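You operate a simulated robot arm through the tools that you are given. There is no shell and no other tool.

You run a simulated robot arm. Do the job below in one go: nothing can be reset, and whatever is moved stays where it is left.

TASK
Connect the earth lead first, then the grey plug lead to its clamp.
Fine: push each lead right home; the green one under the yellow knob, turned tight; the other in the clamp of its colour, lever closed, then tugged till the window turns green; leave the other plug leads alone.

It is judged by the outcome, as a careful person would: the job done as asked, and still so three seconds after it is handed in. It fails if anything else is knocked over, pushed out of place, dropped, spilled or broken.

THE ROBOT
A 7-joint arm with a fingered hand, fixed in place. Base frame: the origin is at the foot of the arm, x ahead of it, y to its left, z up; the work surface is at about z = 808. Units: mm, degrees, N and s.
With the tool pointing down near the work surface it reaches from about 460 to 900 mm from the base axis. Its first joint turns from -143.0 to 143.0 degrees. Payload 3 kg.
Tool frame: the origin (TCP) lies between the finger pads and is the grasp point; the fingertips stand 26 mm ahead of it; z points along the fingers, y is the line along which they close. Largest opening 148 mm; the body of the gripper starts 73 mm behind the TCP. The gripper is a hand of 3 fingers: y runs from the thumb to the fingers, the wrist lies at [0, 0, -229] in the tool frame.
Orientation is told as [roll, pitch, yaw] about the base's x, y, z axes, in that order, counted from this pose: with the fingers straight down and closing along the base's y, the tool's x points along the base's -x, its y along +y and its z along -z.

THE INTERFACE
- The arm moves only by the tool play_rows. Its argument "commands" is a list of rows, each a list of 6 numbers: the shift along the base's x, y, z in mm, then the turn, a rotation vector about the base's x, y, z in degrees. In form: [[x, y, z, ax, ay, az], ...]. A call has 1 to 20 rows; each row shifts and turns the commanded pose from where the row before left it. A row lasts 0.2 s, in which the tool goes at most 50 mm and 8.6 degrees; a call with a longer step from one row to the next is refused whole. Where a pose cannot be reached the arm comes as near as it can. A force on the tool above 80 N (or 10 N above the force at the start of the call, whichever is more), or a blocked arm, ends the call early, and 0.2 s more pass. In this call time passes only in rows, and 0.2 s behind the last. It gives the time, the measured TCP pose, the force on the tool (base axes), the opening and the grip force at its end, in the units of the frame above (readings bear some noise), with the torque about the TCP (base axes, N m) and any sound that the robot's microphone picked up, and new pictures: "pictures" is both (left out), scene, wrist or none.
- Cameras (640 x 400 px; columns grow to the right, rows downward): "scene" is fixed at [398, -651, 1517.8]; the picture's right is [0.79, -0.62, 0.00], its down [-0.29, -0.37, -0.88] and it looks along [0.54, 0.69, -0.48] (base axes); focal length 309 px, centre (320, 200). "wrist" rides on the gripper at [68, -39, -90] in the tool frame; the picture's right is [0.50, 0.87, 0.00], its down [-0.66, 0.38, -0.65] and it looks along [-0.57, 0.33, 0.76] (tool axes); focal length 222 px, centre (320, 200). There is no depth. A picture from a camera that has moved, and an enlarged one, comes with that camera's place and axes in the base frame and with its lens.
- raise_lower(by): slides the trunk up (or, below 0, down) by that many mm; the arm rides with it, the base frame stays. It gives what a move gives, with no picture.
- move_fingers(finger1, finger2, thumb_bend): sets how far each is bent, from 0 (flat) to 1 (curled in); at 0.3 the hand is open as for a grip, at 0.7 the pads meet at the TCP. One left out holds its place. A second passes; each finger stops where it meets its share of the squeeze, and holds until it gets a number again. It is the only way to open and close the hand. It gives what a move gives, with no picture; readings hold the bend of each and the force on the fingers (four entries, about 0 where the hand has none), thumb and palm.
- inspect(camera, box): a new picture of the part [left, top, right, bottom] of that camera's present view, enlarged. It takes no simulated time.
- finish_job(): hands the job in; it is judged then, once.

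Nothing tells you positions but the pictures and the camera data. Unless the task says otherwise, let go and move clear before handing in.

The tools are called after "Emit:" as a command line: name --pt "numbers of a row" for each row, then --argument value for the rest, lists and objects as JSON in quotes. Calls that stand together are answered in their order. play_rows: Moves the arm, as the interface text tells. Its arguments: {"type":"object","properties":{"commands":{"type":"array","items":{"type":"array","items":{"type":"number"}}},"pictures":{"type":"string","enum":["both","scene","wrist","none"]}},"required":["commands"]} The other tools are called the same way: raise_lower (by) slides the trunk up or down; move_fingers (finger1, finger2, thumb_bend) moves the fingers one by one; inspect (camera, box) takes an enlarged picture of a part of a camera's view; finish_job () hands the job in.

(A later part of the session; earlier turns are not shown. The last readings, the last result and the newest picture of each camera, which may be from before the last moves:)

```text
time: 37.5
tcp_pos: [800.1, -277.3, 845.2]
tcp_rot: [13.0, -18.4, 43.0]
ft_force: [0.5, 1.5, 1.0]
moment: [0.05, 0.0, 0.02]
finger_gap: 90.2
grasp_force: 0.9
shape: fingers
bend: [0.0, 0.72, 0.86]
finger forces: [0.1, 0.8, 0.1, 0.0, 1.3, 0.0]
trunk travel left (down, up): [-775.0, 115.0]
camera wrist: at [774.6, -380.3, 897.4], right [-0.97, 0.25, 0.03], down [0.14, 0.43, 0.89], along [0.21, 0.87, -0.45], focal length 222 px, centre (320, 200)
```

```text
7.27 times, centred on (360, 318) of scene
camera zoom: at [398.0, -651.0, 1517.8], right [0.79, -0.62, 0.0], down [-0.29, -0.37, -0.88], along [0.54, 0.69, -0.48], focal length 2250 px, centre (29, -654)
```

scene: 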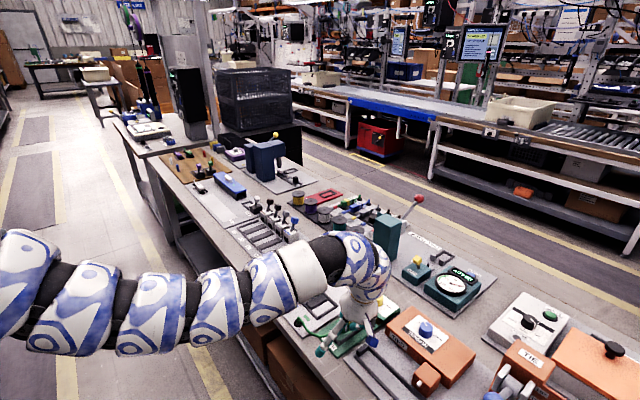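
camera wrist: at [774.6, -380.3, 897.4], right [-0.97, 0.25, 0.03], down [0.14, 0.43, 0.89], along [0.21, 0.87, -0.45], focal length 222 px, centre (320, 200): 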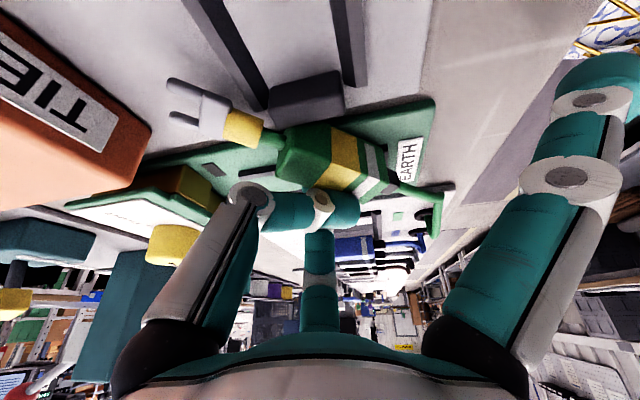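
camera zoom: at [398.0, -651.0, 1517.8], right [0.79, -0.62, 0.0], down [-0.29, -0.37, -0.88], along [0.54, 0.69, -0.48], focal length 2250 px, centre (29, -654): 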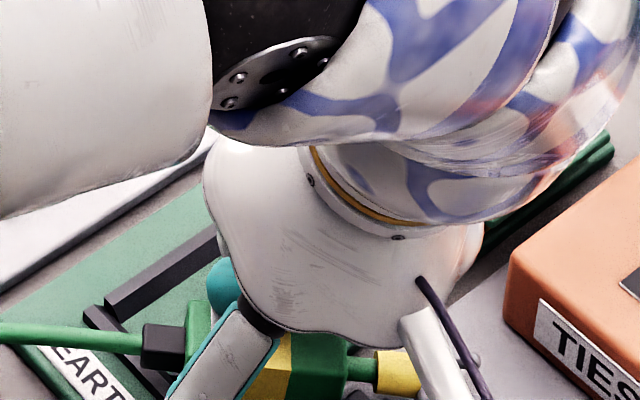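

The plug slipped out of the grip and now lies across the near rail, on the -y side of the digits. I'll withdraw straight up and slightly to +y without opening, then reassess.

Emit:
play_rows --pt "0 2 2 0 0 0" --pt "0 4 4 0 0 0" --pt "0 3 10 0 0 0" --pt "0 0 20 0 0 0" --pt "0 0 30 0 0 0" --pt "0 0 30 0 0 0" --pt "0 0 0 0 0 0"

Emit:
inspect --camera "scene" --box '[310, 280, 410, 360]'

```text
time: 39.1
tcp_pos: [801.9, -269.7, 938.7]
tcp_rot: [12.8, -18.3, 43.0]
ft_force: [0.2, 0.1, 0.5]
moment: [-0.04, 0.02, -0.01]
finger_gap: 90.5
grasp_force: 0.2
shape: fingers
bend: [0.0, 0.72, 0.85]
finger forces: [0.1, 0.1, 0.1, 0.0, 0.1, 0.0]
trunk travel left (down, up): [-775.0, 115.0]
camera wrist: at [775.8, -372.2, 992.5], right [-0.97, 0.25, 0.03], down [0.14, 0.43, 0.89], along [0.21, 0.87, -0.45], focal length 222 px, centre (320, 200)
```

scene: 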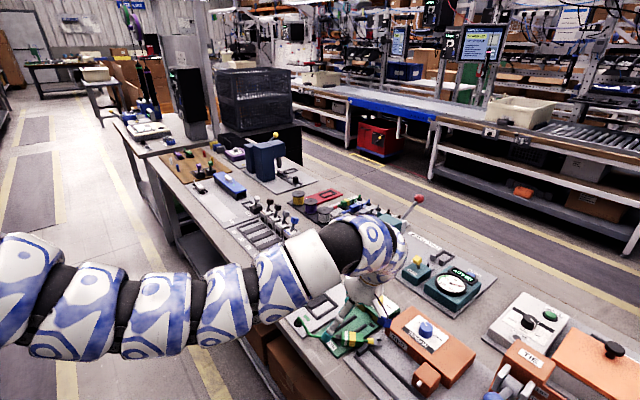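
wrist: 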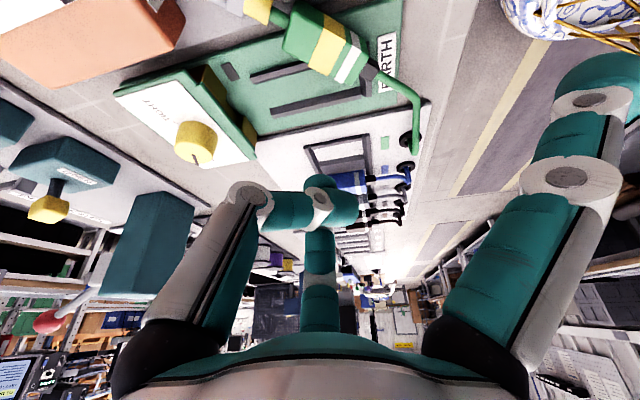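

```text
5.00 times, centred on (360, 320) of scene
camera zoom: at [398.0, -651.0, 1517.8], right [0.79, -0.62, 0.0], down [-0.29, -0.37, -0.88], along [0.54, 0.69, -0.48], focal length 1547 px, centre (120, -400)
```

zoom: 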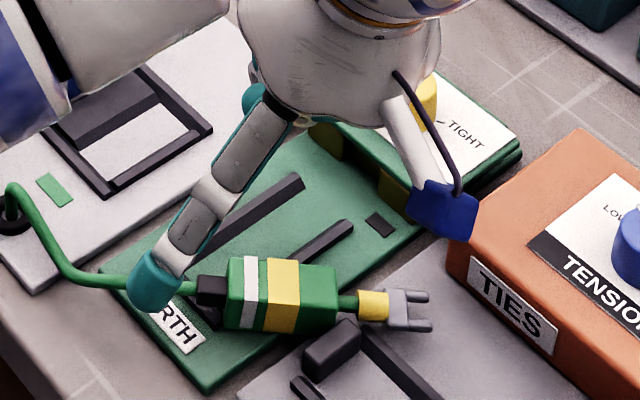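

The lead lies across the near rail, nose pointing about -45°. I'll zoom in to see exactly how it is lying.

Emit:
inspect --camera "scene" --box '[345, 305, 405, 345]'

Emit:
inspect --camera "wrist" --box '[220, 0, 420, 150]'

```text
10.00 times, centred on (375, 325) of scene
camera zoom: at [398.0, -651.0, 1517.8], right [0.79, -0.62, 0.0], down [-0.29, -0.37, -0.88], along [0.54, 0.69, -0.48], focal length 3094 px, centre (-230, -1050)
```

zoom: 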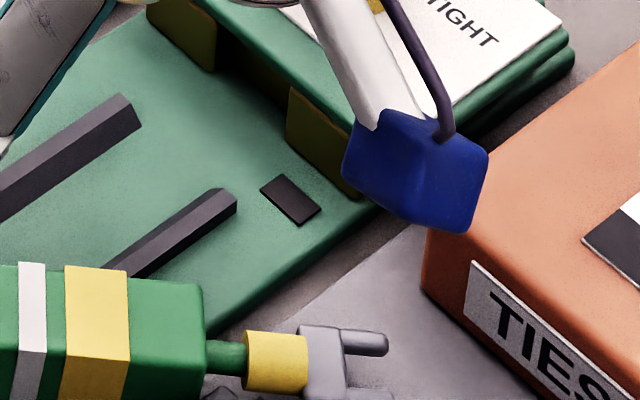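

```text
2.67 times, centred on (320, 75) of wrist
camera zoom: at [775.8, -372.2, 992.5], right [-0.97, 0.25, 0.03], down [0.14, 0.43, 0.89], along [0.21, 0.87, -0.45], focal length 592 px, centre (320, 533)
```

zoom: 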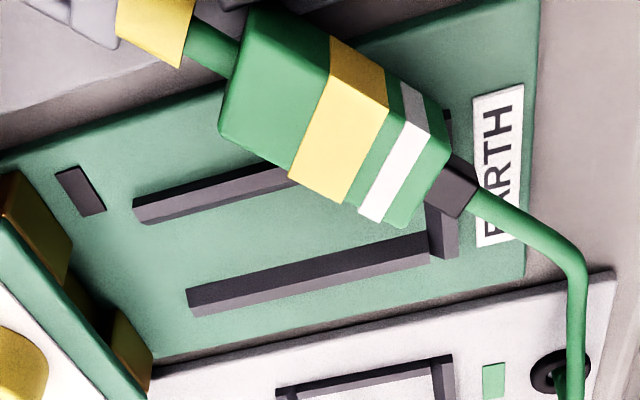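

The plug lies upright, roughly centred near (789, -278), yaw about -44°. I'll level the hand, turn it to yaw 16° (finger 2 on one side, thumb and finger 1 on the other corners), and open the digits.

Emit:
play_rows --pt "0 0 5 -4.16 4.46 0" --pt "0 0 5 -4.16 4.46 0" --pt "0 0 5 -4.16 4.46 0" --pt "0 0 5 -4.68 -4.37 0" --pt "0 0 0 -4.68 -4.36 0" --pt "0 0 0 0 0 -7" --pt "0 0 0 0 0 -7" --pt "0 0 0 0 0 -7" --pt "0 0 0 0 0 -6" --pt "0 0 0 0 0 0" --pictures "none"

Emit:
move_fingers --finger1 0.5 --finger2 0.5 --thumb_bend 0.5

Emit:
inspect --camera "wrist" --box '[160, 30, 480, 230]'

Emit:
inspect --camera "scene" --box '[300, 260, 420, 350]'

```text
time: 41.4
tcp_pos: [801.5, -271.0, 961.8]
tcp_rot: [0.1, 0.0, 16.0]
ft_force: [-0.3, 0.4, -0.4]
moment: [-0.02, 0.02, 0.03]
finger_gap: 90.8
grasp_force: 0.0
shape: fingers
bend: [0.0, 0.72, 0.85]
finger forces: [0.1, 0.0, 0.1, 0.1, 0.0, 0.0]
trunk travel left (down, up): [-775.0, 115.0]
```

```text
time: 42.4
tcp_pos: [799.3, -269.1, 961.0]
tcp_rot: [0.1, 0.0, 16.0]
ft_force: [0.0, 0.0, -0.6]
moment: [0.01, 0.01, 0.0]
finger_gap: 62.4
grasp_force: 0.1
shape: fingers
bend: [0.5, 0.5, 0.5]
finger forces: [0.1, 0.1, 0.0, 0.0, 0.0, 0.1]
trunk travel left (down, up): [-775.0, 115.0]
```

```text
2.00 times, centred on (320, 130) of wrist
camera zoom: at [745.7, -326.2, 1050.2], right [-0.72, 0.69, 0.0], down [0.53, 0.54, 0.65], along [0.45, 0.47, -0.76], focal length 444 px, centre (320, 340)
```

zoom: 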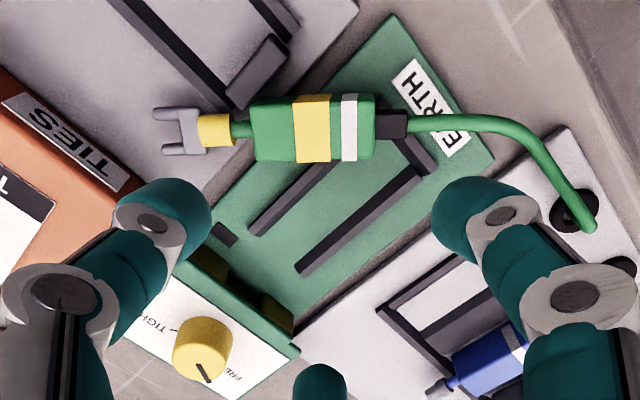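

```text
4.44 times, centred on (360, 305) of scene
camera zoom: at [398.0, -651.0, 1517.8], right [0.79, -0.62, 0.0], down [-0.29, -0.37, -0.88], along [0.54, 0.69, -0.48], focal length 1375 px, centre (142, -267)
```

zoom: 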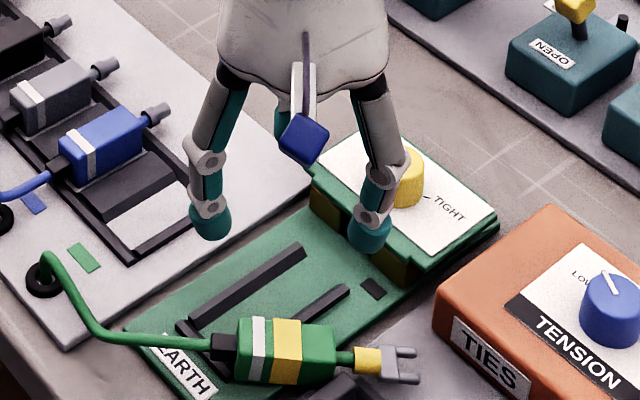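

Emit:
inspect --camera "wrist" --box '[230, 60, 370, 130]'

```text
4.57 times, centred on (300, 95) of wrist
camera zoom: at [745.7, -326.2, 1050.2], right [-0.72, 0.69, 0.0], down [0.53, 0.54, 0.65], along [0.45, 0.47, -0.76], focal length 1015 px, centre (411, 680)
```

zoom: 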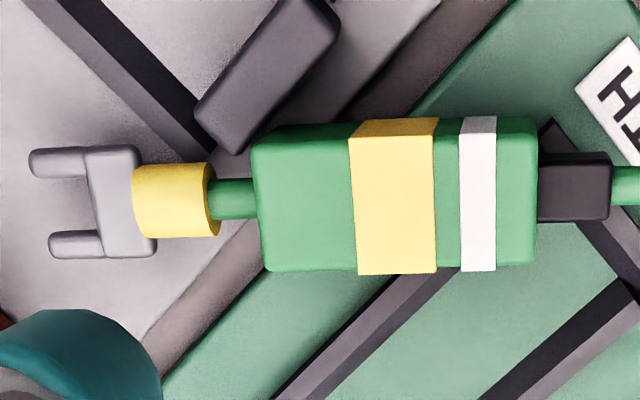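

The view is clear: plug centre about (789, -286), yaw -43°. A block of the neighbouring station is close to its front-right corner, so I'll use tool yaw -43° (thumb on the right side, fingers at the left corners, clear of that block).

Emit:
play_rows --pt "-1 -2 0 0 0 -7.4" --pt "-1 -2 0 0 0 -7.4" --pt "-1 -2 0 0 0 -7.4" --pt "-2 -2 0 0 0 -7.4" --pt "-2 -2 0 0 0 -7.4" --pt "-2 -2 0 0 0 -7.4" --pt "-1 -2 0 0 0 -7.4" --pt "-1 -2 0 0 0 -7.2" --pt "0 0 0 0 0 0"

Emit:
inspect --camera "wrist" --box '[200, 40, 440, 190]'

```text
time: 44.4
tcp_pos: [788.4, -285.8, 962.6]
tcp_rot: [0.2, 0.0, -43.0]
ft_force: [0.3, -0.7, 0.1]
moment: [0.01, -0.02, -0.01]
finger_gap: 62.4
grasp_force: 0.1
shape: fingers
bend: [0.5, 0.5, 0.5]
finger forces: [0.1, 0.1, 0.0, 0.0, 0.0, 0.0]
trunk travel left (down, up): [-775.0, 115.0]
camera wrist: at [712.4, -267.3, 1051.0], right [0.23, 0.97, 0.0], down [0.74, -0.17, 0.65], along [0.64, -0.15, -0.76], focal length 222 px, centre (320, 200)
```

scene: 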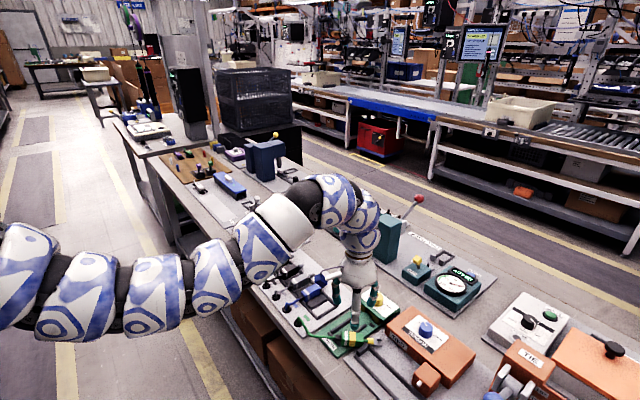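
wrist: 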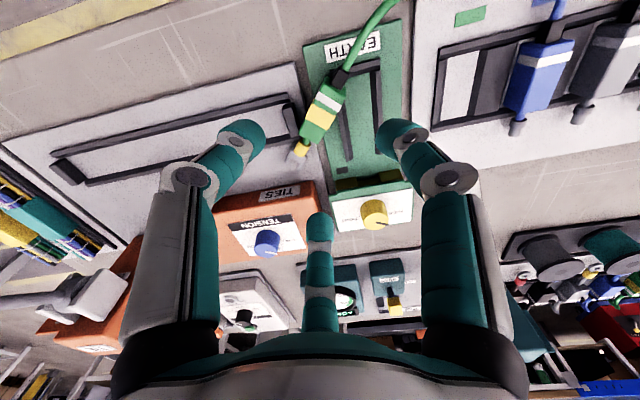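

```text
2.67 times, centred on (320, 115) of wrist
camera zoom: at [712.4, -267.3, 1051.0], right [0.23, 0.97, 0.0], down [0.74, -0.17, 0.65], along [0.64, -0.15, -0.76], focal length 592 px, centre (320, 427)
```

zoom: 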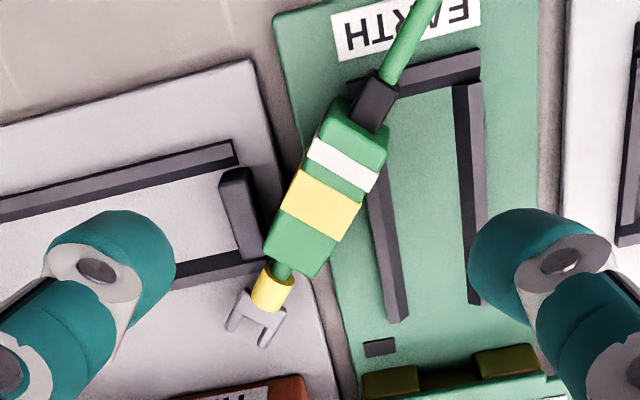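

Plug is well centred under the hand. Descending, then checking the straddle.

Emit:
play_rows --pt "0 0 -25 0 0 0" --pt "0 0 -25 0 0 0" --pt "0 0 -20 0 0 0" --pt "0 1 -15 0 0 0" --pt "0 0 -7 0 0 0" --pt "0 0 0 0 0 0" --pictures "wrist"

Emit:
inspect --camera "wrist" --box '[200, 80, 440, 250]'

Emit:
inspect --camera "scene" --box '[315, 290, 405, 355]'

```text
time: 45.8
tcp_pos: [787.3, -284.0, 868.5]
tcp_rot: [0.1, 0.0, -43.1]
ft_force: [-0.4, -0.1, 0.1]
moment: [0.0, -0.01, 0.03]
finger_gap: 62.5
grasp_force: 0.0
shape: fingers
bend: [0.5, 0.5, 0.5]
finger forces: [0.0, 0.1, 0.1, 0.0, 0.0, 0.1]
trunk travel left (down, up): [-775.0, 115.0]
camera wrist: at [712.3, -266.9, 958.6], right [0.22, 0.97, 0.0], down [0.74, -0.17, 0.66], along [0.64, -0.15, -0.76], focal length 222 px, centre (320, 200)
```

wrist: 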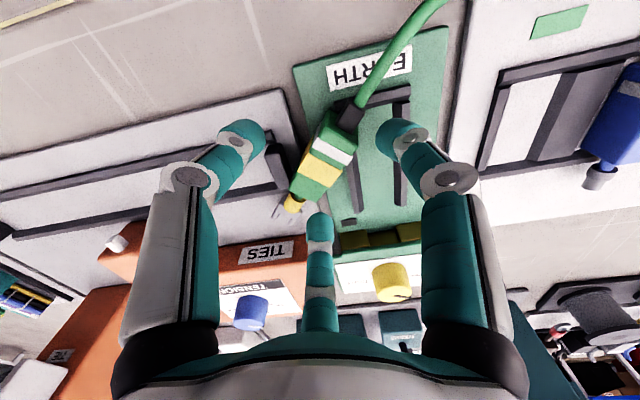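

```text
2.35 times, centred on (320, 165) of wrist
camera zoom: at [712.3, -266.9, 958.6], right [0.22, 0.97, 0.0], down [0.74, -0.17, 0.66], along [0.64, -0.15, -0.76], focal length 523 px, centre (320, 282)
```

zoom: 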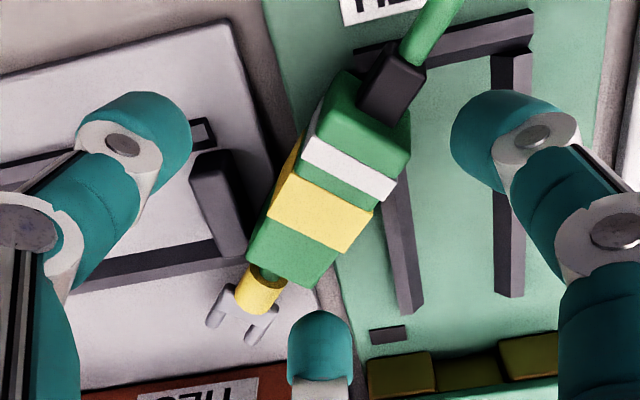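

```text
6.15 times, centred on (360, 322) of scene
camera zoom: at [398.0, -651.0, 1517.8], right [0.79, -0.62, 0.0], down [-0.29, -0.37, -0.88], along [0.54, 0.69, -0.48], focal length 1904 px, centre (74, -554)
```

zoom: 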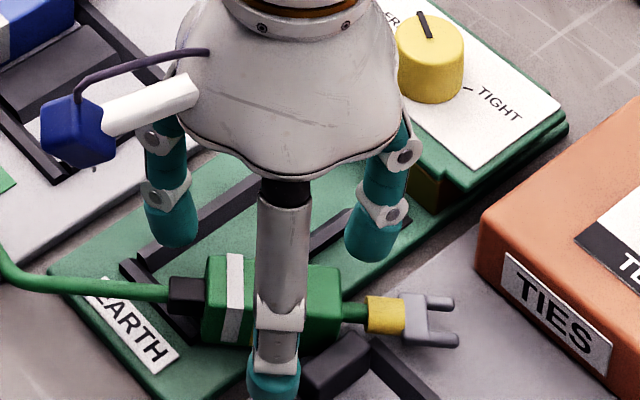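

Good straddle. I'll lower to grip height and close gently in stages.

Emit:
play_rows --pt "0 0 -6 0 0 0" --pt "0 0 -6 0 0 0" --pt "0 0 -4 0 0 0" --pt "0 0 0 0 0 0" --pictures "none"

Emit:
move_fingers --finger1 0.55 --finger2 0.55 --thumb_bend 0.6

Emit:
inspect --camera "wrist" --box '[200, 80, 440, 250]'

Emit:
inspect --camera "scene" --box '[315, 290, 405, 355]'

```text
time: 46.8
tcp_pos: [787.9, -285.1, 853.2]
tcp_rot: [0.1, 0.0, -43.1]
ft_force: [0.2, 0.1, -0.4]
moment: [0.02, 0.01, -0.02]
finger_gap: 62.2
grasp_force: 0.1
shape: fingers
bend: [0.5, 0.5, 0.5]
finger forces: [0.0, 0.0, 0.0, 0.0, 0.0, 0.1]
trunk travel left (down, up): [-775.0, 115.0]
```

```text
time: 47.8
tcp_pos: [789.7, -285.4, 852.6]
tcp_rot: [0.1, 0.0, -42.9]
ft_force: [0.2, 0.1, -0.1]
moment: [-0.02, 0.01, 0.03]
finger_gap: 38.4
grasp_force: 0.4
shape: fingers
bend: [0.55, 0.55, 0.6]
finger forces: [0.0, 0.0, 0.0, 0.1, 0.1, 0.1]
trunk travel left (down, up): [-775.0, 115.0]
```

```text
2.35 times, centred on (320, 165) of wrist
camera zoom: at [713.3, -266.7, 942.6], right [0.22, 0.97, 0.0], down [0.74, -0.17, 0.65], along [0.64, -0.15, -0.76], focal length 523 px, centre (320, 282)
```

zoom: 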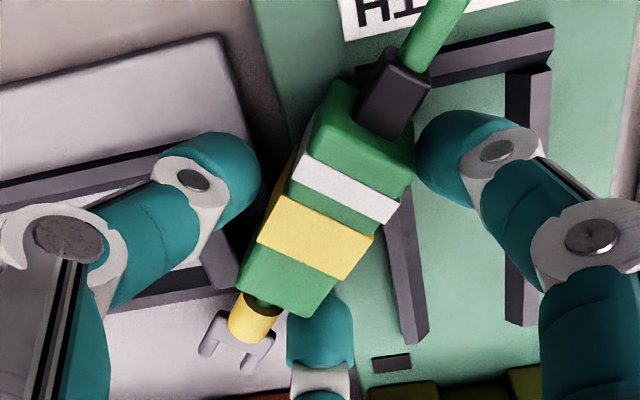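

```text
6.15 times, centred on (360, 322) of scene
camera zoom: at [398.0, -651.0, 1517.8], right [0.79, -0.62, 0.0], down [-0.29, -0.37, -0.88], along [0.54, 0.69, -0.48], focal length 1904 px, centre (74, -554)
```

zoom: 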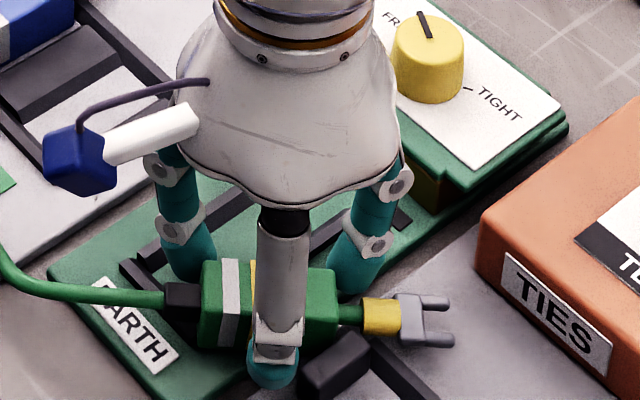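

All three digits are just clear of the plug at the intended spots. Closing to grip.

Emit:
move_fingers --finger1 0.62 --finger2 0.62 --thumb_bend 0.68

Emit:
inspect --camera "wrist" --box '[200, 80, 440, 250]'

Emit:
inspect --camera "scene" --box '[315, 290, 405, 355]'

```text
time: 48.8
tcp_pos: [789.8, -284.6, 852.6]
tcp_rot: [0.1, 0.1, -43.0]
ft_force: [-0.5, 0.2, 0.7]
moment: [-0.01, 0.02, 0.01]
finger_gap: 25.8
grasp_force: 6.2
shape: fingers
bend: [0.59, 0.57, 0.65]
finger forces: [2.1, 4.2, 0.1, 0.0, 5.4, 0.1]
trunk travel left (down, up): [-775.0, 115.0]
```

```text
2.35 times, centred on (320, 165) of wrist
camera zoom: at [713.3, -266.7, 942.6], right [0.22, 0.97, 0.0], down [0.74, -0.17, 0.65], along [0.64, -0.15, -0.76], focal length 523 px, centre (320, 282)
```

zoom: 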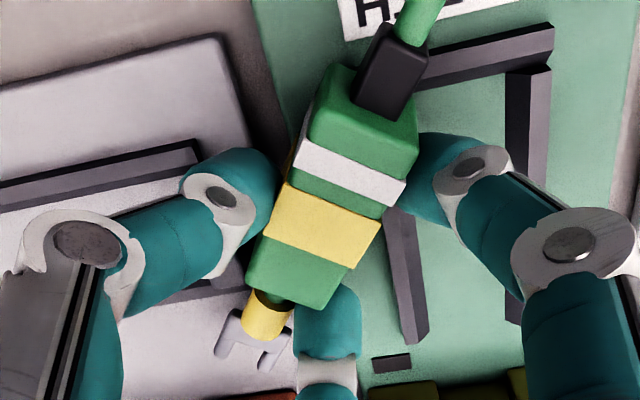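

```text
6.15 times, centred on (360, 322) of scene
camera zoom: at [398.0, -651.0, 1517.8], right [0.79, -0.62, 0.0], down [-0.29, -0.37, -0.88], along [0.54, 0.69, -0.48], focal length 1904 px, centre (74, -554)
```

zoom: 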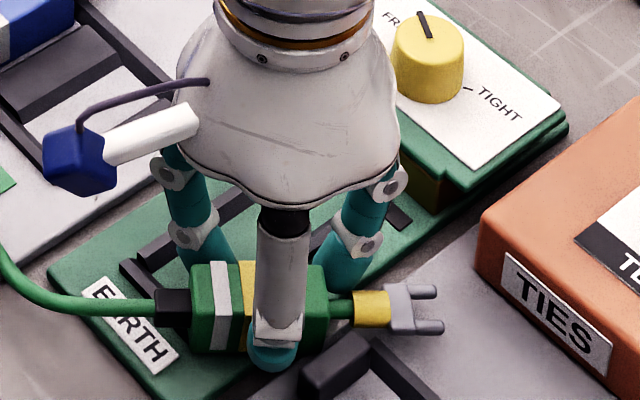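

Light three-point contact. I'll add a bit more squeeze evenly.

Emit:
move_fingers --finger1 0.68 --finger2 0.65 --thumb_bend 0.72

Emit:
inspect --camera "wrist" --box '[200, 80, 440, 250]'

```text
time: 49.8
tcp_pos: [790.4, -283.9, 852.8]
tcp_rot: [0.2, 0.0, -43.0]
ft_force: [0.0, 0.4, 0.0]
moment: [0.01, 0.0, -0.04]
finger_gap: 23.5
grasp_force: 10.4
shape: fingers
bend: [0.6, 0.57, 0.66]
finger forces: [5.6, 6.4, 0.0, 0.0, 10.1, 0.1]
trunk travel left (down, up): [-775.0, 115.0]
```

```text
2.35 times, centred on (320, 165) of wrist
camera zoom: at [713.3, -266.7, 942.6], right [0.22, 0.97, 0.0], down [0.74, -0.17, 0.65], along [0.64, -0.15, -0.76], focal length 523 px, centre (320, 282)
```

zoom: 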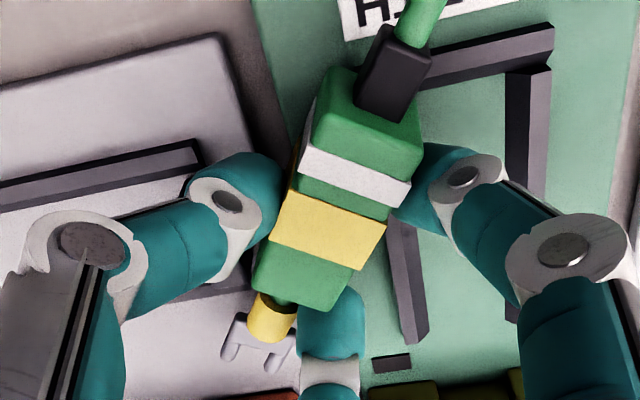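

Balanced grip. Lifting gently.

Emit:
play_rows --pt "0 0 4 0 0 0" --pt "0 0 6 0 0 0" --pt "0 0 8 0 0 0" --pt "0 0 10 0 0 0" --pt "0 0 0 0 0 0" --pictures "wrist"

Emit:
inspect --camera "wrist" --box '[200, 80, 440, 250]'

Emit:
inspect --camera "scene" --box '[315, 280, 405, 345]'

```text
time: 51.0
tcp_pos: [789.1, -284.4, 880.4]
tcp_rot: [0.1, 0.0, -43.0]
ft_force: [0.0, -1.0, -0.7]
moment: [0.01, -0.03, -0.02]
finger_gap: 23.3
grasp_force: 10.8
shape: fingers
bend: [0.6, 0.57, 0.66]
finger forces: [5.4, 6.3, 0.0, 0.0, 9.9, 0.0]
trunk travel left (down, up): [-775.0, 115.0]
camera wrist: at [712.6, -266.8, 970.2], right [0.22, 0.97, 0.0], down [0.74, -0.17, 0.65], along [0.64, -0.15, -0.76], focal length 222 px, centre (320, 200)
```

wrist: 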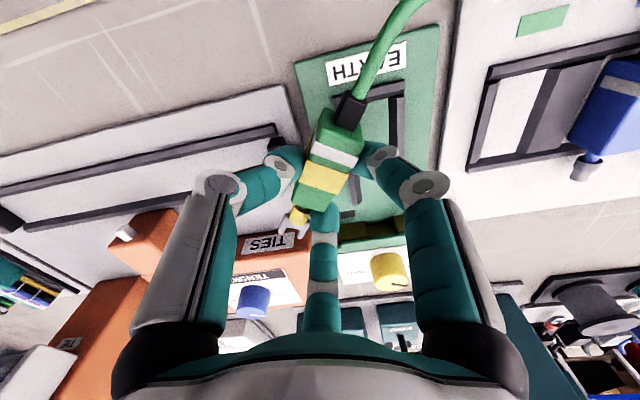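

```text
2.35 times, centred on (320, 165) of wrist
camera zoom: at [712.6, -266.8, 970.2], right [0.22, 0.97, 0.0], down [0.74, -0.17, 0.65], along [0.64, -0.15, -0.76], focal length 523 px, centre (320, 282)
```

zoom: 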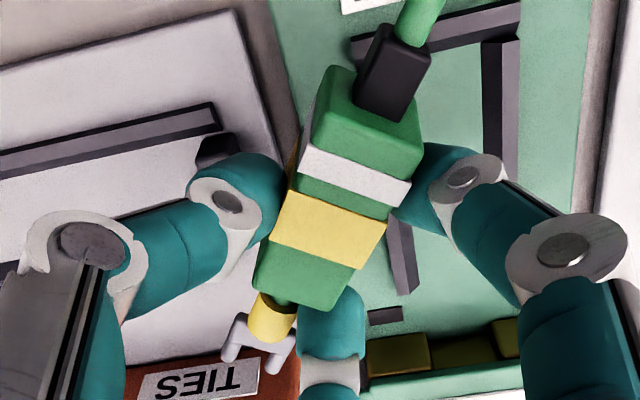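

```text
6.15 times, centred on (360, 312) of scene
camera zoom: at [398.0, -651.0, 1517.8], right [0.79, -0.62, 0.0], down [-0.29, -0.37, -0.88], along [0.54, 0.69, -0.48], focal length 1904 px, centre (74, -492)
```

zoom: 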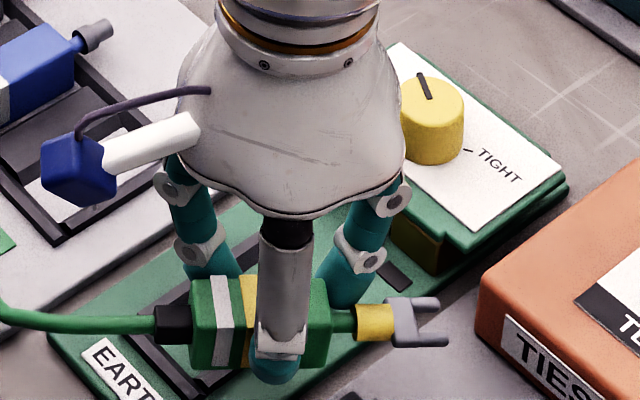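

The hold is stable; the plug is about 11° rotated relative to the hand and ~6 mm behind the TCP. I'll rotate by +32° so it lines up with the bed and move over it.

Emit:
play_rows --pt "2 5 10 0 0 4" --pt "3 6 10 0 0 5.6" --pt "3 7 0 0 0 5.6" --pt "3 7 0 0 0 5.6" --pt "3 7 0 0 0 5.6" --pt "2 6 0 0 0 5.6" --pt "0 0 0 0 0 0"

Emit:
inspect --camera "wrist" --box '[200, 80, 440, 250]'

Emit:
inspect --camera "scene" --box '[315, 280, 405, 345]'

```text
time: 52.5
tcp_pos: [805.3, -247.3, 899.4]
tcp_rot: [0.1, 0.0, -11.0]
ft_force: [-0.7, -0.4, -1.1]
moment: [0.0, -0.04, 0.03]
finger_gap: 23.4
grasp_force: 10.5
shape: fingers
bend: [0.61, 0.57, 0.66]
finger forces: [5.4, 6.3, 0.0, 0.0, 9.8, 0.0]
trunk travel left (down, up): [-775.0, 115.0]
camera wrist: at [731.3, -271.0, 990.0], right [-0.33, 0.94, 0.0], down [0.71, 0.25, 0.65], along [0.62, 0.21, -0.76], focal length 222 px, centre (320, 200)
```

scene: 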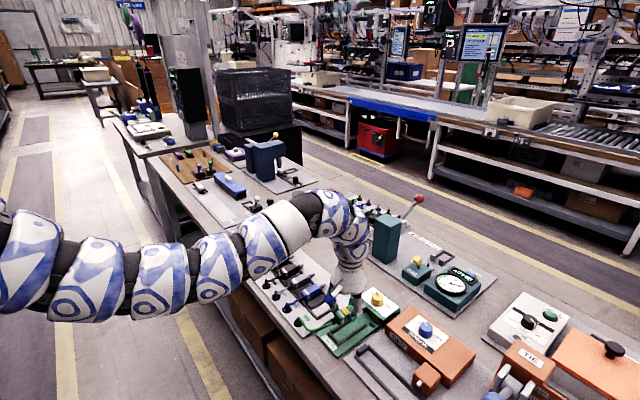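
wrist: 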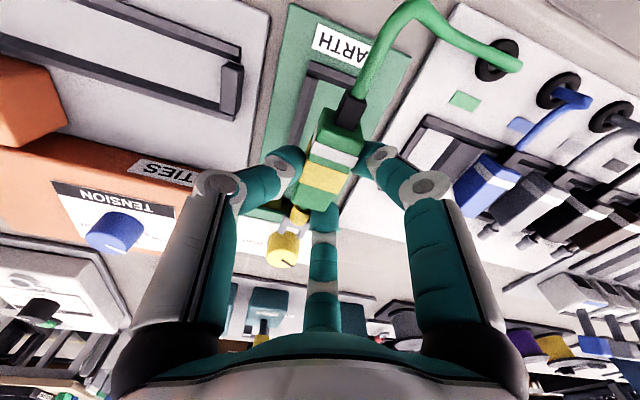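

```text
2.35 times, centred on (320, 165) of wrist
camera zoom: at [731.3, -271.0, 990.0], right [-0.33, 0.94, 0.0], down [0.71, 0.25, 0.65], along [0.62, 0.21, -0.76], focal length 523 px, centre (320, 282)
```

zoom: 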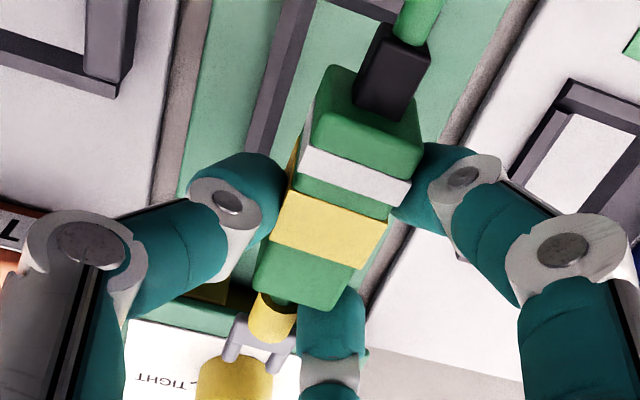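

```text
6.15 times, centred on (360, 312) of scene
camera zoom: at [398.0, -651.0, 1517.8], right [0.79, -0.62, 0.0], down [-0.29, -0.37, -0.88], along [0.54, 0.69, -0.48], focal length 1904 px, centre (74, -492)
```

zoom: 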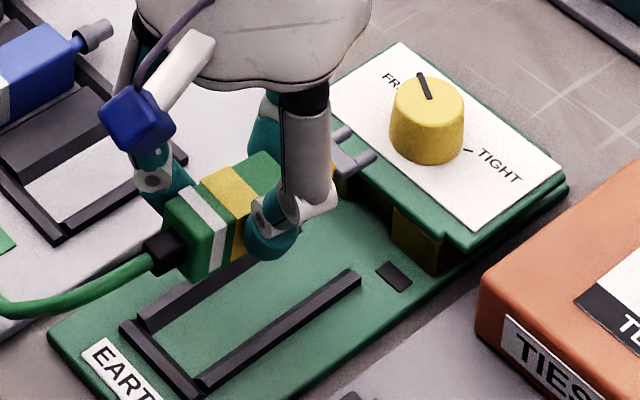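

The plug is aligned with the bed now (within ~2°). Lowering to just above the rails and checking.

Emit:
play_rows --pt "0 0 -12 0 0 0" --pt "0 0 -14 0 0 0" --pt "0 0 -12 0 0 0" --pt "0 0 0 0 0 0" --pictures "wrist"

Emit:
inspect --camera "wrist" --box '[220, 80, 420, 240]'

Emit:
inspect --camera "scene" --box '[320, 285, 390, 335]'

```text
time: 53.5
tcp_pos: [804.9, -246.9, 863.3]
tcp_rot: [0.0, -0.1, -10.9]
ft_force: [-0.4, 0.1, -0.4]
moment: [-0.01, 0.03, 0.0]
finger_gap: 23.4
grasp_force: 10.4
shape: fingers
bend: [0.61, 0.57, 0.66]
finger forces: [5.4, 6.2, 0.1, 0.0, 9.7, 0.1]
trunk travel left (down, up): [-775.0, 115.0]
camera wrist: at [731.1, -271.2, 952.4], right [-0.33, 0.95, 0.0], down [0.71, 0.25, 0.65], along [0.62, 0.21, -0.76], focal length 222 px, centre (320, 200)
```

wrist: 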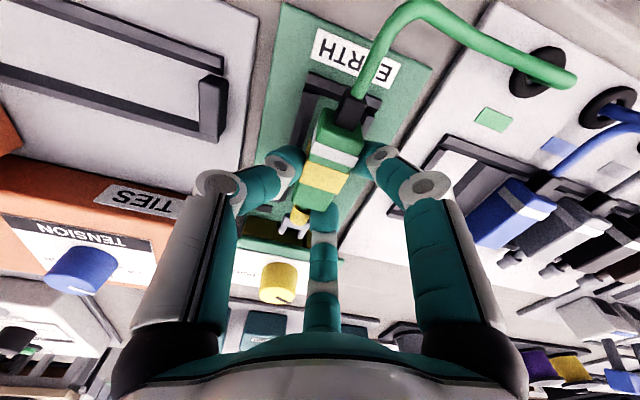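

```text
2.50 times, centred on (320, 160) of wrist
camera zoom: at [731.1, -271.2, 952.4], right [-0.33, 0.95, 0.0], down [0.71, 0.25, 0.65], along [0.62, 0.21, -0.76], focal length 555 px, centre (320, 300)
```

zoom: 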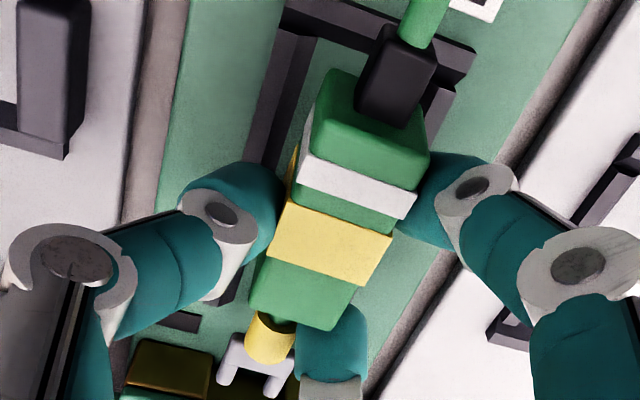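

```text
8.00 times, centred on (355, 310) of scene
camera zoom: at [398.0, -651.0, 1517.8], right [0.79, -0.62, 0.0], down [-0.29, -0.37, -0.88], along [0.54, 0.69, -0.48], focal length 2475 px, centre (40, -680)
```

zoom: 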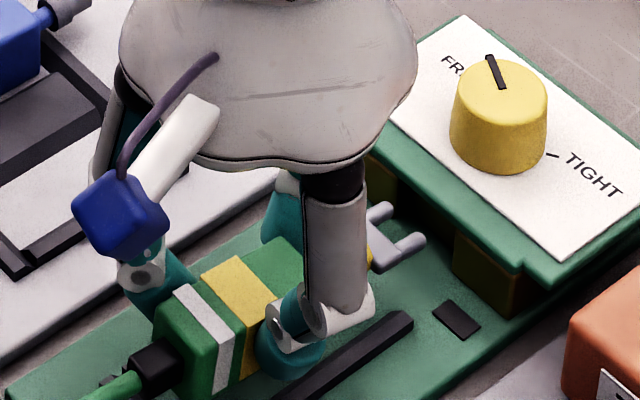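

Plug centre is within ~1.5 mm of the bed centre (rails inner -259 to -229). I'll shift +1.5 mm and lower to contact in small steps.

Emit:
play_rows --pt "0 1.5 -4 0 0 0" --pt "0 0 -4 0 0 0" --pt "0 0 0 0 0 0" --pictures "none"

Emit:
play_rows --pt "0 0 -3 0 0 0" --pt "0 0 0 0 0 0" --pictures "none"

Emit:
play_rows --pt "0 0 -2 0 0 0" --pt "0 0 0 0 0 0" --pictures "none"

Emit:
inspect --camera "wrist" --box '[220, 80, 420, 240]'

Emit:
inspect --camera "scene" --box '[320, 295, 390, 345]'

```text
time: 54.4
tcp_pos: [805.9, -245.1, 853.1]
tcp_rot: [0.1, 0.0, -11.0]
ft_force: [0.4, -0.1, -0.8]
moment: [0.03, 0.01, 0.02]
finger_gap: 23.2
grasp_force: 10.4
shape: fingers
bend: [0.61, 0.57, 0.66]
finger forces: [5.4, 6.1, 0.0, 0.0, 9.6, 0.1]
trunk travel left (down, up): [-775.0, 115.0]
```

```text
time: 55.0
tcp_pos: [805.4, -245.7, 850.6]
tcp_rot: [0.2, 0.0, -11.1]
ft_force: [0.3, -1.0, -1.5]
moment: [0.01, 0.04, 0.02]
finger_gap: 22.9
grasp_force: 10.3
shape: fingers
bend: [0.61, 0.57, 0.66]
finger forces: [5.4, 6.1, 0.0, 0.0, 9.9, 0.1]
trunk travel left (down, up): [-775.0, 115.0]
```

```text
time: 55.5
tcp_pos: [805.2, -244.6, 849.6]
tcp_rot: [0.2, 0.1, -11.1]
ft_force: [-0.7, 0.5, 2.8]
moment: [-0.03, -0.1, 0.0]
finger_gap: 23.2
grasp_force: 12.2
shape: fingers
bend: [0.6, 0.57, 0.67]
finger forces: [5.9, 6.2, 0.0, 0.0, 10.7, 0.1]
trunk travel left (down, up): [-775.0, 115.0]
```

```text
2.50 times, centred on (320, 160) of wrist
camera zoom: at [731.1, -269.9, 939.2], right [-0.33, 0.95, 0.0], down [0.71, 0.25, 0.66], along [0.62, 0.21, -0.76], focal length 555 px, centre (320, 300)
```

zoom: 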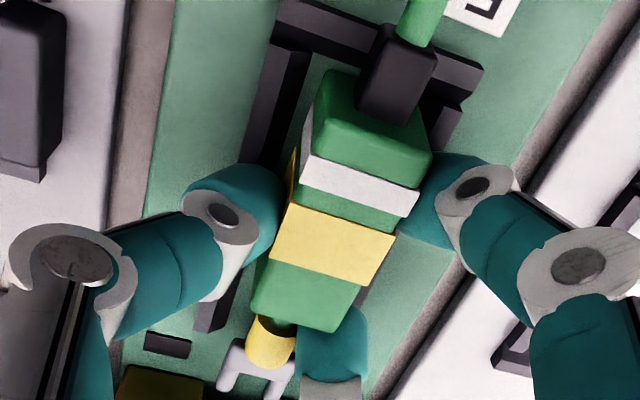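

```text
8.00 times, centred on (355, 320) of scene
camera zoom: at [398.0, -651.0, 1517.8], right [0.79, -0.62, 0.0], down [-0.29, -0.37, -0.88], along [0.54, 0.69, -0.48], focal length 2475 px, centre (40, -760)
```

zoom: 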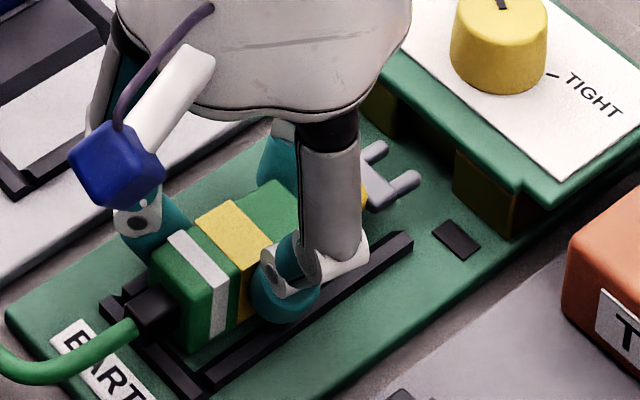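

Contact: the plug is down between the rails. Now I'll slide it forward along the bed while holding it, watching the forces.

Emit:
play_rows --pt "0 0 -0.8 0 0 0" --pt "4 0 0 0 0 0" --pt "4 0 0 0 0 0" --pt "4 0 0 0 0 0" --pt "0 0 0 0 0 0" --pictures "wrist"

Emit:
inspect --camera "wrist" --box '[220, 80, 420, 240]'

Emit:
inspect --camera "scene" --box '[320, 295, 390, 345]'

```text
time: 56.8
tcp_pos: [815.6, -246.8, 849.3]
tcp_rot: [0.1, -0.1, -11.0]
ft_force: [-1.4, -0.5, 3.9]
moment: [0.0, -0.01, 0.0]
finger_gap: 22.9
grasp_force: 10.4
shape: fingers
bend: [0.61, 0.58, 0.67]
finger forces: [5.4, 6.4, 0.0, 0.1, 10.0, 0.1]
trunk travel left (down, up): [-775.0, 115.0]
camera wrist: at [741.9, -269.8, 938.5], right [-0.33, 0.95, 0.0], down [0.72, 0.25, 0.65], along [0.62, 0.21, -0.76], focal length 222 px, centre (320, 200)
```

wrist: 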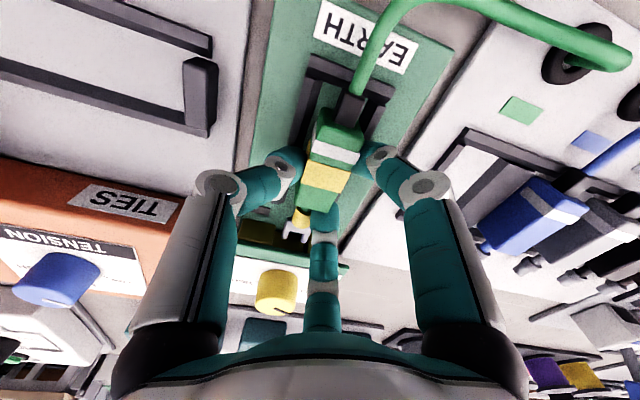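

```text
2.50 times, centred on (320, 160) of wrist
camera zoom: at [741.9, -269.8, 938.5], right [-0.33, 0.95, 0.0], down [0.72, 0.25, 0.65], along [0.62, 0.21, -0.76], focal length 555 px, centre (320, 300)
```

zoom: 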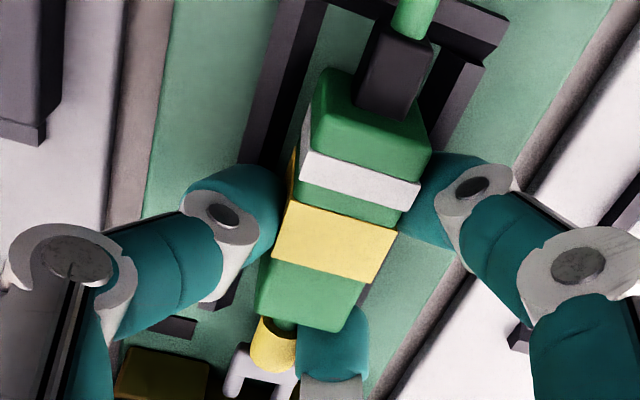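

```text
8.00 times, centred on (355, 320) of scene
camera zoom: at [398.0, -651.0, 1517.8], right [0.79, -0.62, 0.0], down [-0.29, -0.37, -0.88], along [0.54, 0.69, -0.48], focal length 2475 px, centre (40, -760)
```

zoom: 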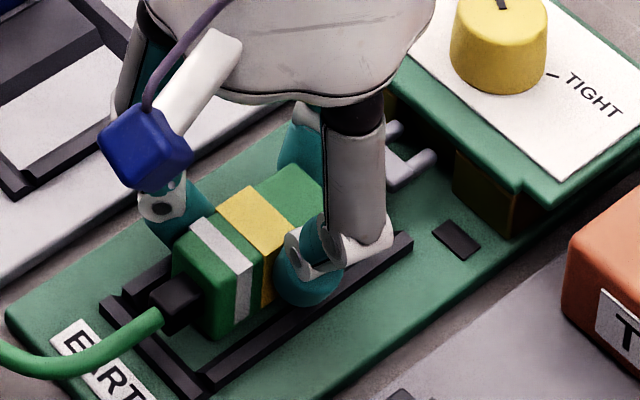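

Sliding smoothly and aligned. Continuing forward.

Emit:
play_rows --pt "4 0 0 0 0 0" --pt "4 0 0 0 0 0" --pt "4 0 0 0 0 0" --pt "0 0 0 0 0 0" --pictures "wrist"

Emit:
inspect --camera "wrist" --box '[220, 100, 420, 260]'

Emit:
inspect --camera "scene" --box '[320, 285, 400, 345]'

```text
time: 57.8
tcp_pos: [828.2, -246.1, 850.3]
tcp_rot: [0.2, -0.1, -11.0]
ft_force: [-0.6, 0.2, 0.2]
moment: [-0.01, -0.05, 0.01]
finger_gap: 22.7
grasp_force: 11.0
shape: fingers
bend: [0.61, 0.58, 0.67]
finger forces: [5.4, 6.5, 0.0, 0.0, 9.9, 0.0]
trunk travel left (down, up): [-775.0, 115.0]
camera wrist: at [754.4, -270.4, 939.0], right [-0.33, 0.95, 0.0], down [0.71, 0.25, 0.66], along [0.62, 0.21, -0.76], focal length 222 px, centre (320, 200)
```

wrist: 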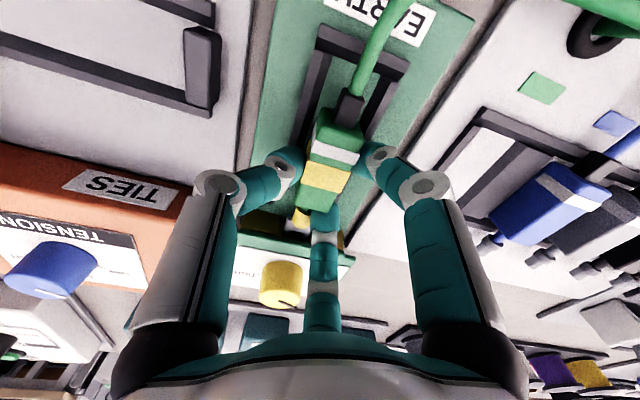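

```text
2.50 times, centred on (320, 180) of wrist
camera zoom: at [754.4, -270.4, 939.0], right [-0.33, 0.95, 0.0], down [0.71, 0.25, 0.66], along [0.62, 0.21, -0.76], focal length 555 px, centre (320, 250)
```

zoom: 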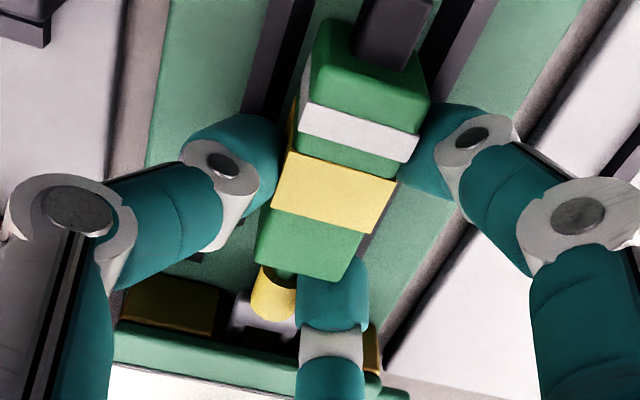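

```text
6.67 times, centred on (360, 315) of scene
camera zoom: at [398.0, -651.0, 1517.8], right [0.79, -0.62, 0.0], down [-0.29, -0.37, -0.88], along [0.54, 0.69, -0.48], focal length 2063 px, centre (53, -567)
```

zoom: 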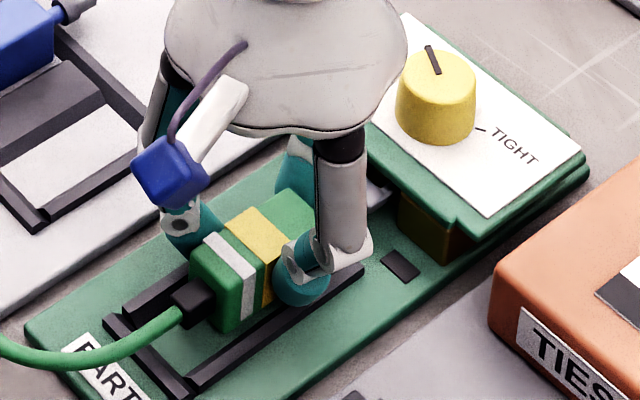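

The fork is entering the opening between the posts, centred. Continuing a bit further.

Emit:
play_rows --pt "4 0 0 0 0 0" --pt "4 0 0 0 0 0" --pt "0 0 0 0 0 0" --pictures "wrist"

Emit:
inspect --camera "wrist" --box '[220, 100, 420, 260]'

Emit:
inspect --camera "scene" --box '[320, 285, 400, 345]'

```text
time: 58.5
tcp_pos: [836.5, -245.3, 847.8]
tcp_rot: [0.1, 0.0, -11.0]
ft_force: [-0.4, 0.9, 1.6]
moment: [0.01, -0.06, 0.0]
finger_gap: 22.6
grasp_force: 11.3
shape: fingers
bend: [0.61, 0.58, 0.67]
finger forces: [5.4, 7.0, 0.1, 0.1, 9.9, 0.0]
trunk travel left (down, up): [-775.0, 115.0]
camera wrist: at [762.4, -270.0, 938.4], right [-0.33, 0.95, 0.0], down [0.71, 0.25, 0.65], along [0.62, 0.21, -0.76], focal length 222 px, centre (320, 200)
```

wrist: 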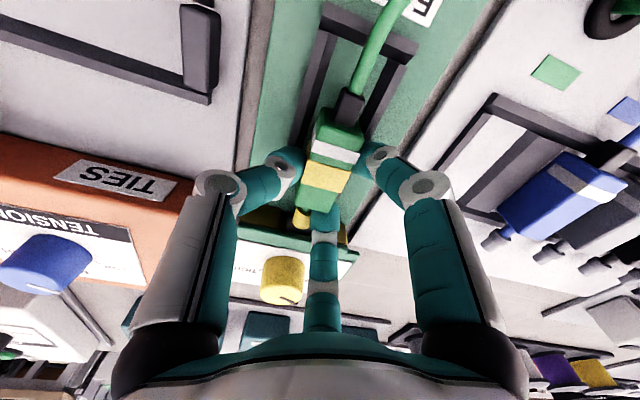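

```text
2.50 times, centred on (320, 180) of wrist
camera zoom: at [762.4, -270.0, 938.4], right [-0.33, 0.95, 0.0], down [0.71, 0.25, 0.65], along [0.62, 0.21, -0.76], focal length 555 px, centre (320, 250)
```

zoom: 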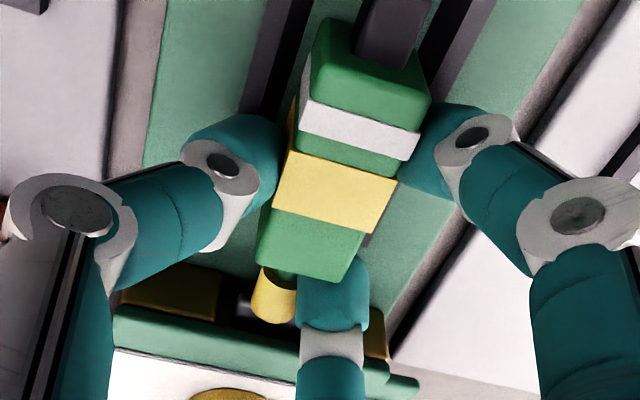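

```text
6.67 times, centred on (360, 315) of scene
camera zoom: at [398.0, -651.0, 1517.8], right [0.79, -0.62, 0.0], down [-0.29, -0.37, -0.88], along [0.54, 0.69, -0.48], focal length 2063 px, centre (53, -567)
```

zoom: 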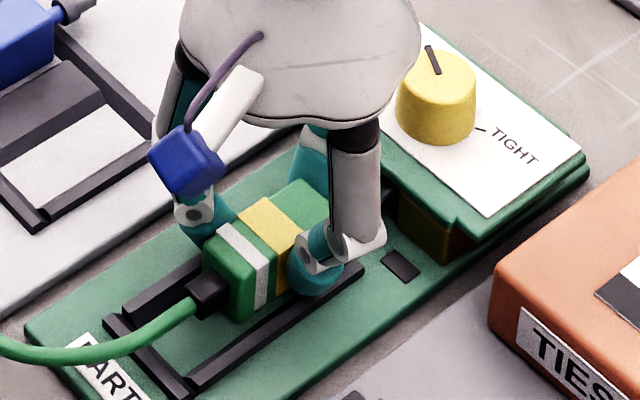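

Emit:
play_rows --pt "3 0 0 0 0 0" --pt "2 0 0 0 0 0" --pt "0 0 0 0 0 0" --pictures "none"

Emit:
play_rows --pt "2 0 0 0 0 0" --pt "0 0 0 0 0 0" --pictures "wrist"

Emit:
inspect --camera "wrist" --box '[220, 100, 420, 260]'

Emit:
inspect --camera "scene" --box '[330, 285, 400, 335]'

```text
time: 59.4
tcp_pos: [840.9, -244.2, 850.3]
tcp_rot: [0.1, 0.0, -11.1]
ft_force: [-7.6, 0.5, -0.7]
moment: [0.0, 0.17, -0.02]
finger_gap: 22.5
grasp_force: 10.7
shape: fingers
bend: [0.61, 0.59, 0.67]
finger forces: [5.7, 5.7, 0.0, 0.0, 9.9, 0.0]
trunk travel left (down, up): [-775.0, 115.0]
```

```text
time: 60.0
tcp_pos: [842.4, -244.7, 849.4]
tcp_rot: [0.1, 0.1, -11.0]
ft_force: [-8.0, 0.6, -0.5]
moment: [0.03, 0.25, -0.04]
finger_gap: 22.5
grasp_force: 10.9
shape: fingers
bend: [0.61, 0.6, 0.67]
finger forces: [5.7, 5.6, 0.0, 0.0, 9.5, 0.0]
trunk travel left (down, up): [-775.0, 115.0]
camera wrist: at [769.0, -270.4, 938.4], right [-0.33, 0.95, 0.0], down [0.71, 0.25, 0.65], along [0.62, 0.21, -0.76], focal length 222 px, centre (320, 200)
```

wrist: 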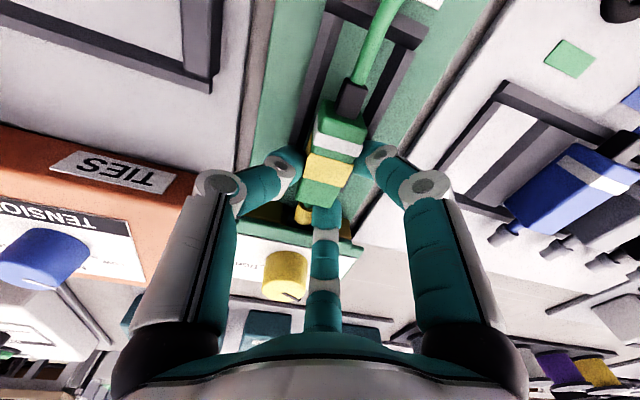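

```text
2.50 times, centred on (320, 180) of wrist
camera zoom: at [769.0, -270.4, 938.4], right [-0.33, 0.95, 0.0], down [0.71, 0.25, 0.65], along [0.62, 0.21, -0.76], focal length 555 px, centre (320, 250)
```

zoom: 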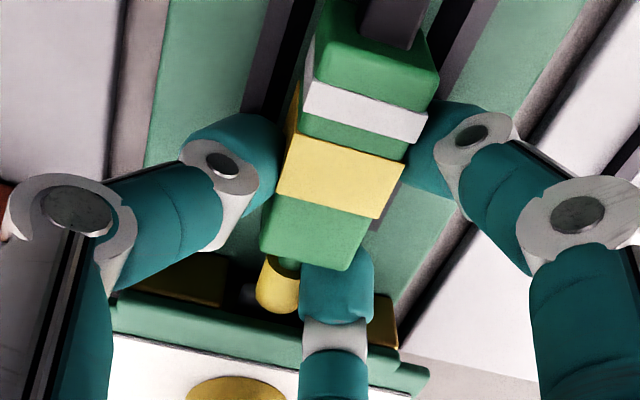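

```text
8.00 times, centred on (365, 310) of scene
camera zoom: at [398.0, -651.0, 1517.8], right [0.79, -0.62, 0.0], down [-0.29, -0.37, -0.88], along [0.54, 0.69, -0.48], focal length 2475 px, centre (-40, -680)
```

zoom: 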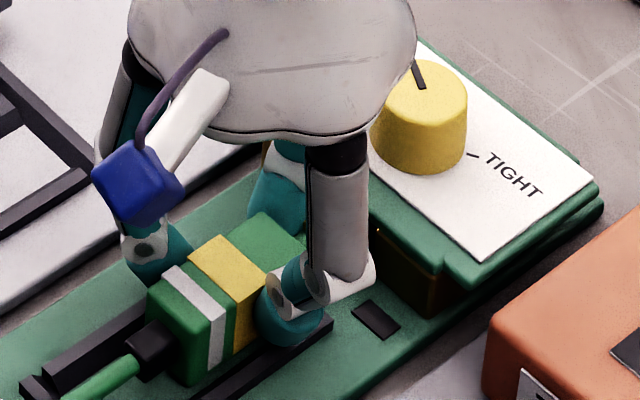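

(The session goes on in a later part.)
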